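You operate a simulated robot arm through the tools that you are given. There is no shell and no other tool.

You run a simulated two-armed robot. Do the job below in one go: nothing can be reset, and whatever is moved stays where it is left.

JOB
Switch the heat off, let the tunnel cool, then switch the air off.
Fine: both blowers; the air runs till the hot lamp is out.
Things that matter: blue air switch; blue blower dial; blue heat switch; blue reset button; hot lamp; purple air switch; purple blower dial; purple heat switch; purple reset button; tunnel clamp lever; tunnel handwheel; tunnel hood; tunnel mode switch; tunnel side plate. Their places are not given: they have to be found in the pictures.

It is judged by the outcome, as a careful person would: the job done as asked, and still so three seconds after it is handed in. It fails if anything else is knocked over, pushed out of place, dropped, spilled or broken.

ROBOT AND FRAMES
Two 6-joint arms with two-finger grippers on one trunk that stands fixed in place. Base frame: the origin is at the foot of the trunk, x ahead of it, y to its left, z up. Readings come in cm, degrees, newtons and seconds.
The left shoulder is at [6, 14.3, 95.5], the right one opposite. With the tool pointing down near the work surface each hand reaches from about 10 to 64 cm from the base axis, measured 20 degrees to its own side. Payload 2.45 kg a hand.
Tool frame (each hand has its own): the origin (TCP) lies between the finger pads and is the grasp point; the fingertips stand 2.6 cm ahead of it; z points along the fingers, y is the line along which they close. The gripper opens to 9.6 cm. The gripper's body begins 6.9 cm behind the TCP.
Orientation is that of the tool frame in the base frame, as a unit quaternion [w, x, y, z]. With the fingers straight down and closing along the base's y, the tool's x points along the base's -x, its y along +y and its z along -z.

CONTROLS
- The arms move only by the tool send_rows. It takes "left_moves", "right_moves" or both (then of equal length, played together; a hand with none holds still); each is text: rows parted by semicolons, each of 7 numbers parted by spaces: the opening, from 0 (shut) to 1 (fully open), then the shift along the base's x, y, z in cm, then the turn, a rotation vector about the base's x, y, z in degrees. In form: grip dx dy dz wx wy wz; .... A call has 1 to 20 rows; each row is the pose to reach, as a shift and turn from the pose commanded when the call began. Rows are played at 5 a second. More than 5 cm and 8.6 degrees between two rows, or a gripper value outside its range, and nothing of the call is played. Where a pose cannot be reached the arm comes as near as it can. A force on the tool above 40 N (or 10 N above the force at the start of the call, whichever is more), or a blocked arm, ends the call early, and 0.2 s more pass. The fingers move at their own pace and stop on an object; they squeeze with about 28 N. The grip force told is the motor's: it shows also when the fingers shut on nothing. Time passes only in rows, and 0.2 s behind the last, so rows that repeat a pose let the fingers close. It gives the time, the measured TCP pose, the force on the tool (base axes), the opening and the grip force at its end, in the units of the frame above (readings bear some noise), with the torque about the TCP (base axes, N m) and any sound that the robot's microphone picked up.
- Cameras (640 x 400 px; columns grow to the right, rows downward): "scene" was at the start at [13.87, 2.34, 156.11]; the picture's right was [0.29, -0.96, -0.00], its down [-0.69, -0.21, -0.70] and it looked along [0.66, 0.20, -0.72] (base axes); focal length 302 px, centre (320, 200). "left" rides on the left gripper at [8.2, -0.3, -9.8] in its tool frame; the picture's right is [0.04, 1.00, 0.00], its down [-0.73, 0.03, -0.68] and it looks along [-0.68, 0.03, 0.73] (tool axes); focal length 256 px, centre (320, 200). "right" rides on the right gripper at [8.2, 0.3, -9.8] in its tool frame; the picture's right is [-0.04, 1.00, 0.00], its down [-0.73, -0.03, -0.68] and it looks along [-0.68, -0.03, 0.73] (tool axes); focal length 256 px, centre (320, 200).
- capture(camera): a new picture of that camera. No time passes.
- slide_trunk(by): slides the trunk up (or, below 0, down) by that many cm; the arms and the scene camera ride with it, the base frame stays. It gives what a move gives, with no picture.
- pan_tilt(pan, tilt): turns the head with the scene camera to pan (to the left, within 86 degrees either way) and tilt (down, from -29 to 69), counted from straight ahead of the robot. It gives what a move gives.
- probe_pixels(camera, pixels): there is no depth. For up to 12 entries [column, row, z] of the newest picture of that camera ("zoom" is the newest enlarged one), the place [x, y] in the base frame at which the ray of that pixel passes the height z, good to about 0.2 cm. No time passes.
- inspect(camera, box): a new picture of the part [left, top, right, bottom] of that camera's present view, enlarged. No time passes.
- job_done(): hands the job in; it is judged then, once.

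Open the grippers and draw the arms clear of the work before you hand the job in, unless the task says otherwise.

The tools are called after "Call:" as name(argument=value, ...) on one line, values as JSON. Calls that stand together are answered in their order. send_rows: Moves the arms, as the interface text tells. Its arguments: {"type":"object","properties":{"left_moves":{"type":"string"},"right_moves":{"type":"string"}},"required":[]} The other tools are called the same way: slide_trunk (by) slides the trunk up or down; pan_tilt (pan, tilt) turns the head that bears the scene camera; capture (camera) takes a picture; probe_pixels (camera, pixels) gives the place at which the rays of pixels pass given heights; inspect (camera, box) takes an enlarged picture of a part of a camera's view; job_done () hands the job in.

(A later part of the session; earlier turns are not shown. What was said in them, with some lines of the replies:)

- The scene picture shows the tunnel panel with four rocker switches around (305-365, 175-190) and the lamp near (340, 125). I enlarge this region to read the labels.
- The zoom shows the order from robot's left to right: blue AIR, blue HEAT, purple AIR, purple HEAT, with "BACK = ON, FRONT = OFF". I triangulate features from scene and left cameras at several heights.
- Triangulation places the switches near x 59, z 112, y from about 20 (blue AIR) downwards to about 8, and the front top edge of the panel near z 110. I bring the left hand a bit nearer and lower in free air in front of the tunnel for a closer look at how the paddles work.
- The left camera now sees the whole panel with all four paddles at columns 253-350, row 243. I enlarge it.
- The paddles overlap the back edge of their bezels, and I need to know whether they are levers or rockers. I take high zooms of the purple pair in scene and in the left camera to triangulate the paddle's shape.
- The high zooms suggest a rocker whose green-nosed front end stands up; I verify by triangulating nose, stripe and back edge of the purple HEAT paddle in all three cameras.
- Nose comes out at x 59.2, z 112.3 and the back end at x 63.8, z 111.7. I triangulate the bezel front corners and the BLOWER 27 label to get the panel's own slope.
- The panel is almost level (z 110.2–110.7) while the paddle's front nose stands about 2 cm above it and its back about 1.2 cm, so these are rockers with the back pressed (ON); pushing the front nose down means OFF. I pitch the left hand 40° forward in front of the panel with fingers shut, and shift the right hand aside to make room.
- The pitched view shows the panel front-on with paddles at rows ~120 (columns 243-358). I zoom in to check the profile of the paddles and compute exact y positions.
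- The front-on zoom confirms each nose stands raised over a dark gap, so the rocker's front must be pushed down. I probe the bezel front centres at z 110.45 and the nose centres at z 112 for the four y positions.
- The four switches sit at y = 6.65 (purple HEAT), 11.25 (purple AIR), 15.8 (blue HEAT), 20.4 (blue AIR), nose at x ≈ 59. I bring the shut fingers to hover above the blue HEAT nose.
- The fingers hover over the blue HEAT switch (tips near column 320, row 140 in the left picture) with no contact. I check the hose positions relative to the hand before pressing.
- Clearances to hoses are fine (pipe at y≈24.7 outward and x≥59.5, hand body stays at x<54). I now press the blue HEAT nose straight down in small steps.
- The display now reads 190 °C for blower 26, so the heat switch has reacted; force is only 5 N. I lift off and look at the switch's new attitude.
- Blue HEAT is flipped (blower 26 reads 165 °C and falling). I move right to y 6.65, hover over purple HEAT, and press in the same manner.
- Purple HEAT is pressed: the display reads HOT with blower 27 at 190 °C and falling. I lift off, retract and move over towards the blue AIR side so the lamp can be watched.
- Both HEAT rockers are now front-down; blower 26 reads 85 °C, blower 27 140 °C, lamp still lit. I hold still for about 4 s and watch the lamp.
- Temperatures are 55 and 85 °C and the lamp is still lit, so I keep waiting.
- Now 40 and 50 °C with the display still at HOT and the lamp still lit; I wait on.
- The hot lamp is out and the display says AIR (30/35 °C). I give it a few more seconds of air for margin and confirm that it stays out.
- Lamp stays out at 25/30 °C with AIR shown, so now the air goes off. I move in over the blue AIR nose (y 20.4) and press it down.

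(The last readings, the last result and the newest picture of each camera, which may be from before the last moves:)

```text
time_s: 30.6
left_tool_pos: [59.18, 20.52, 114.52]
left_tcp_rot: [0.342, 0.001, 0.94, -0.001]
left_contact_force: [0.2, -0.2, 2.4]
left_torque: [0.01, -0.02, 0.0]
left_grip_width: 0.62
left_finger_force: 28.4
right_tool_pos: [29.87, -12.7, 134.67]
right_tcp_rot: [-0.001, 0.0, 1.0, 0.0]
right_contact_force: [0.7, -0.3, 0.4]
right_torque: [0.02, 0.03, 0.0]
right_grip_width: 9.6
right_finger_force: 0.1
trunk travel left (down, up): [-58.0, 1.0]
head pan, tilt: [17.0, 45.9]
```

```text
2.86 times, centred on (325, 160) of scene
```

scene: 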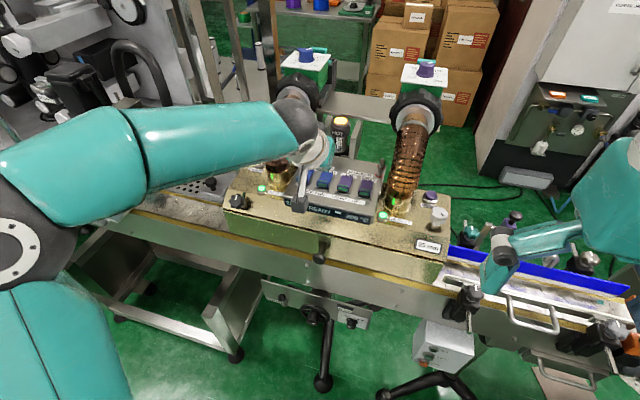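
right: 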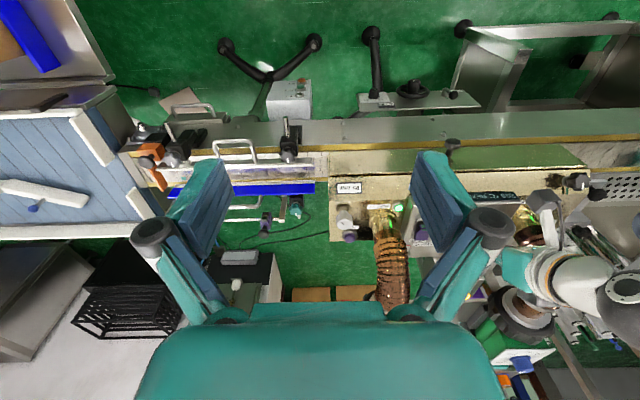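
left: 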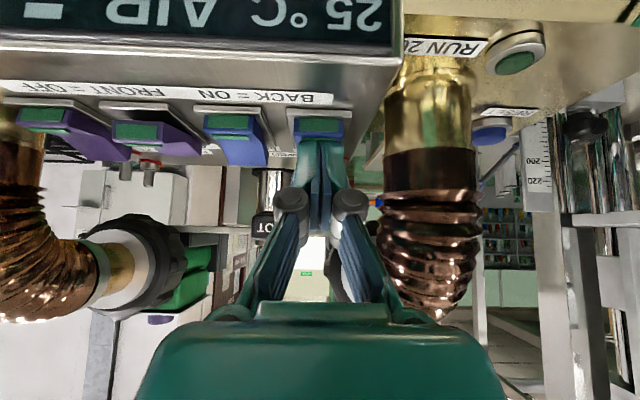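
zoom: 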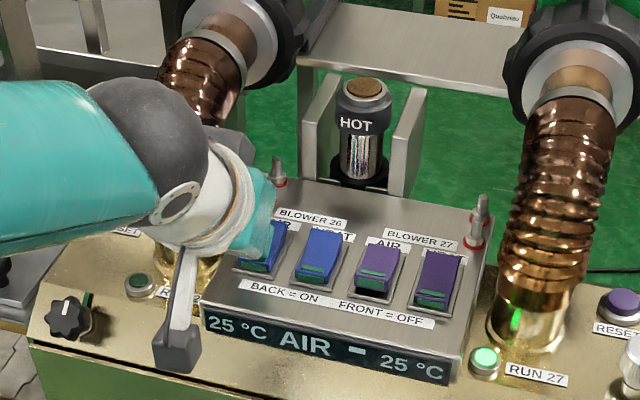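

The RUN 26 lamp went out, so blue AIR is off. I lift, retract, shift to y 11.25 and press purple AIR.

Call:
send_rows(left_moves="0 0 0 1.5 0 0 0; 0 0 0 3.7 0 0 0; 0 -3 0 4.7 0 0 0; 0 -6 0 5 0 0 0; 0 -6 -3.1 5 0 0 0; 0 -6 -6.2 5 0 0 0; 0 -6 -9.2 5 0 0 0; 0 -3 -9.2 4.5 0 0 0; 0 0 -9.2 3.7 0 0 0; 0 0 -9.2 3.7 0 0 0; 0 0 -9.2 2.2 0 0 0; 0 0 -9.2 1.3 0 0 0; 0 0 -9.2 0.9 0 0 0; 0 0 -9.2 0.6 0 0 0; 0 0 -9.2 0.3 0 0 0; 0 0 -9.2 0 0 0 0")

Call:
capture(camera="left")

Call:
inspect(camera="scene", box=[250, 90, 400, 230])

```text
time_s: 34.0
left_tool_pos: [59.11, 11.45, 114.34]
left_tcp_rot: [0.343, 0.0, 0.939, -0.001]
left_contact_force: [1.3, -0.4, 3.8]
left_torque: [0.02, -0.08, 0.0]
left_grip_width: 0.58
left_finger_force: 28.2
right_tool_pos: [29.86, -12.64, 134.62]
right_tcp_rot: [0.0, 0.001, 1.0, 0.0]
right_contact_force: [-0.3, 0.4, 0.1]
right_torque: [0.01, 0.02, -0.03]
right_grip_width: 9.61
right_finger_force: 0.1
trunk travel left (down, up): [-58.0, 1.0]
head pan, tilt: [17.0, 45.9]
```

```text
taken
```

left: 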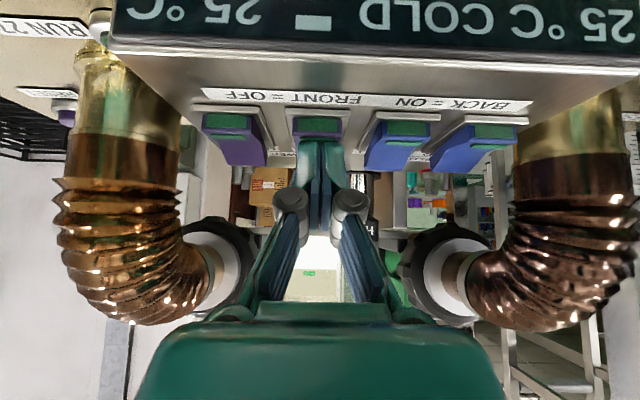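

```text
2.86 times, centred on (325, 160) of scene
```

zoom: 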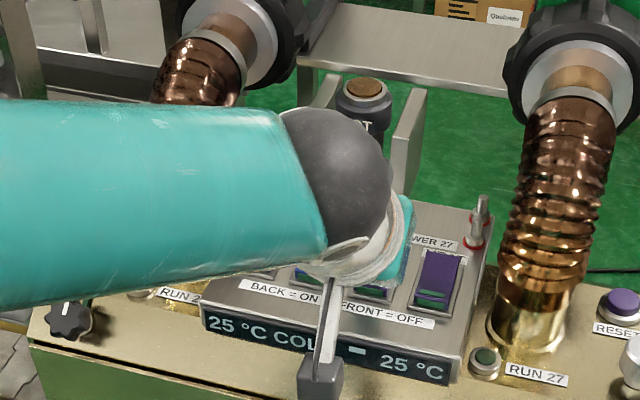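

The display says COLD and both RUN lamps are dark. I lift off, draw the left hand back clear of the tunnel and open its gripper.

Call:
send_rows(left_moves="0 0 0 1.5 0 0 0; 0 0 0 3.7 0 0 0; 0 -3 0 5 0 0 0; 0 -6 0 6 0 0 0; 0 -9 2 7.5 0 0 0; 0 -12 4 9 0 0 0; 0 -15 6 11 0 8 0; 0 -17 8 13 0 16 0; 0 -19 10 15 0 24 0; 0.5 -20 11 17 0 32 0; 1 -21 11.5 19 0 40 0; 1 -21 11.5 20 0 40 0; 1 -21 11.5 20 0 40 0")

Call:
capture(camera="scene")

Call:
inspect(camera="scene", box=[250, 90, 400, 230])

Call:
capture(camera="left")

```text
time_s: 36.8
left_tool_pos: [38.05, 22.84, 134.32]
left_tcp_rot: [0.0, 0.001, 1.0, 0.0]
left_contact_force: [-0.3, -1.0, 0.1]
left_torque: [-0.02, 0.04, 0.0]
left_grip_width: 9.58
left_finger_force: 0.0
right_tool_pos: [29.77, -12.7, 134.57]
right_tcp_rot: [-0.001, 0.0, 1.0, 0.0]
right_contact_force: [0.9, 0.3, 0.9]
right_torque: [0.0, 0.01, 0.02]
right_grip_width: 9.61
right_finger_force: 0.1
trunk travel left (down, up): [-58.0, 1.0]
head pan, tilt: [17.0, 45.9]
```

```text
taken
```

scene: 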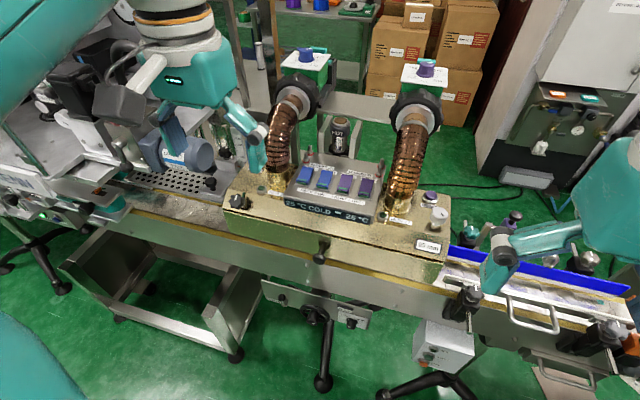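

```text
2.86 times, centred on (325, 160) of scene
```

zoom: 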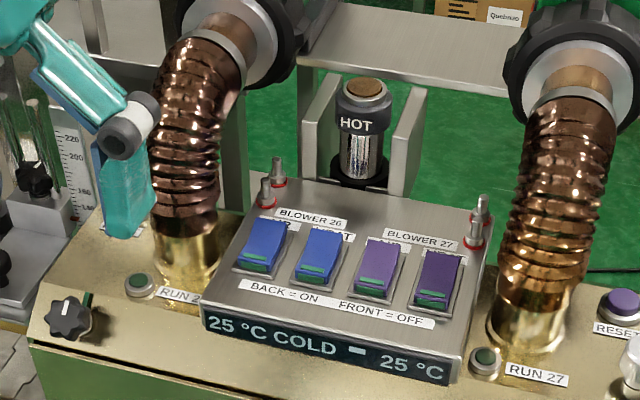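

```text
taken
```

left: 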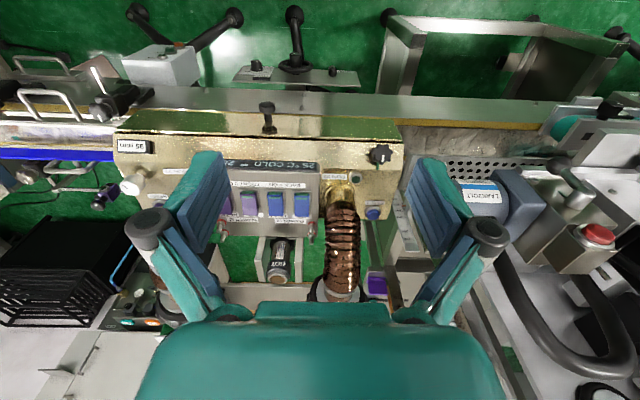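

All four rockers are front-down, the display reads 25 °C COLD 25 °C, and both RUN lamps and the HOT lamp are dark. I let about 3 s pass to confirm that it stays so.

Call:
send_rows(left_moves="1 0 0 0 0 0 0; 1 0 0 0 0 0 0; 1 0 0 0 0 0 0; 1 0 0 0 0 0 0; 1 0 0 0 0 0 0; 1 0 0 0 0 0 0; 1 0 0 0 0 0 0; 1 0 0 0 0 0 0; 1 0 0 0 0 0 0; 1 0 0 0 0 0 0; 1 0 0 0 0 0 0; 1 0 0 0 0 0 0; 1 0 0 0 0 0 0; 1 0 0 0 0 0 0; 1 0 0 0 0 0 0")

Call:
inspect(camera="scene", box=[250, 90, 400, 230])

```text
time_s: 40.0
left_tool_pos: [37.98, 22.7, 134.41]
left_tcp_rot: [0.0, 0.0, 1.0, -0.001]
left_contact_force: [-0.3, -0.2, 0.2]
left_torque: [0.03, -0.01, -0.02]
left_grip_width: 9.6
left_finger_force: 0.0
right_tool_pos: [29.84, -12.7, 134.49]
right_tcp_rot: [0.0, 0.0, 1.0, 0.0]
right_contact_force: [0.0, -0.2, 0.0]
right_torque: [0.0, 0.03, 0.02]
right_grip_width: 9.59
right_finger_force: 0.1
trunk travel left (down, up): [-58.0, 1.0]
head pan, tilt: [17.0, 45.9]
```

```text
2.86 times, centred on (325, 160) of scene
```

zoom: 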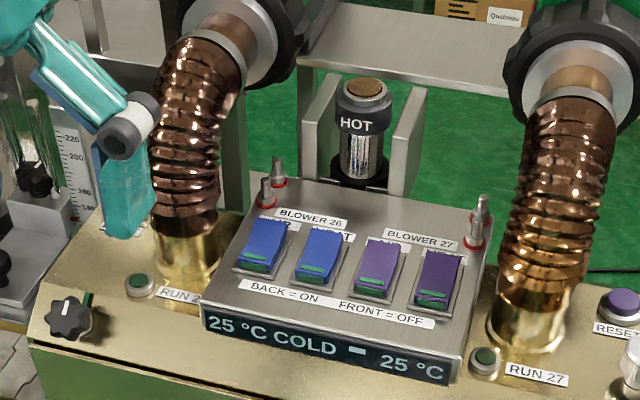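

The state is stable: COLD, lamp out, all switches off, grippers open and both hands clear. I hand the job in.

Call:
job_done()

```text
The job is handed in.
```

Both blowers are off. I switched the heat off first, kept the air running until the hot lamp went out, then switched the air off.

- **Heat:** I pressed the blue and then the purple heat switch to their front (off) position, and both temperatures fell from 200 °C.
- **Cooling:** The hot lamp went out with the display at 30 °C and 35 °C. I left the air on about 4 more seconds and the lamp stayed out.
- **Air:** I pressed the blue and then the purple air switch off, and both RUN lamps went dark.

About six seconds after the last switch, the display still read 25 °C COLD 25 °C and the hot lamp was still out. All four switches were in the off position. The hands touched nothing but these four switches. Both grippers are open and both arms are clear of the tunnel.
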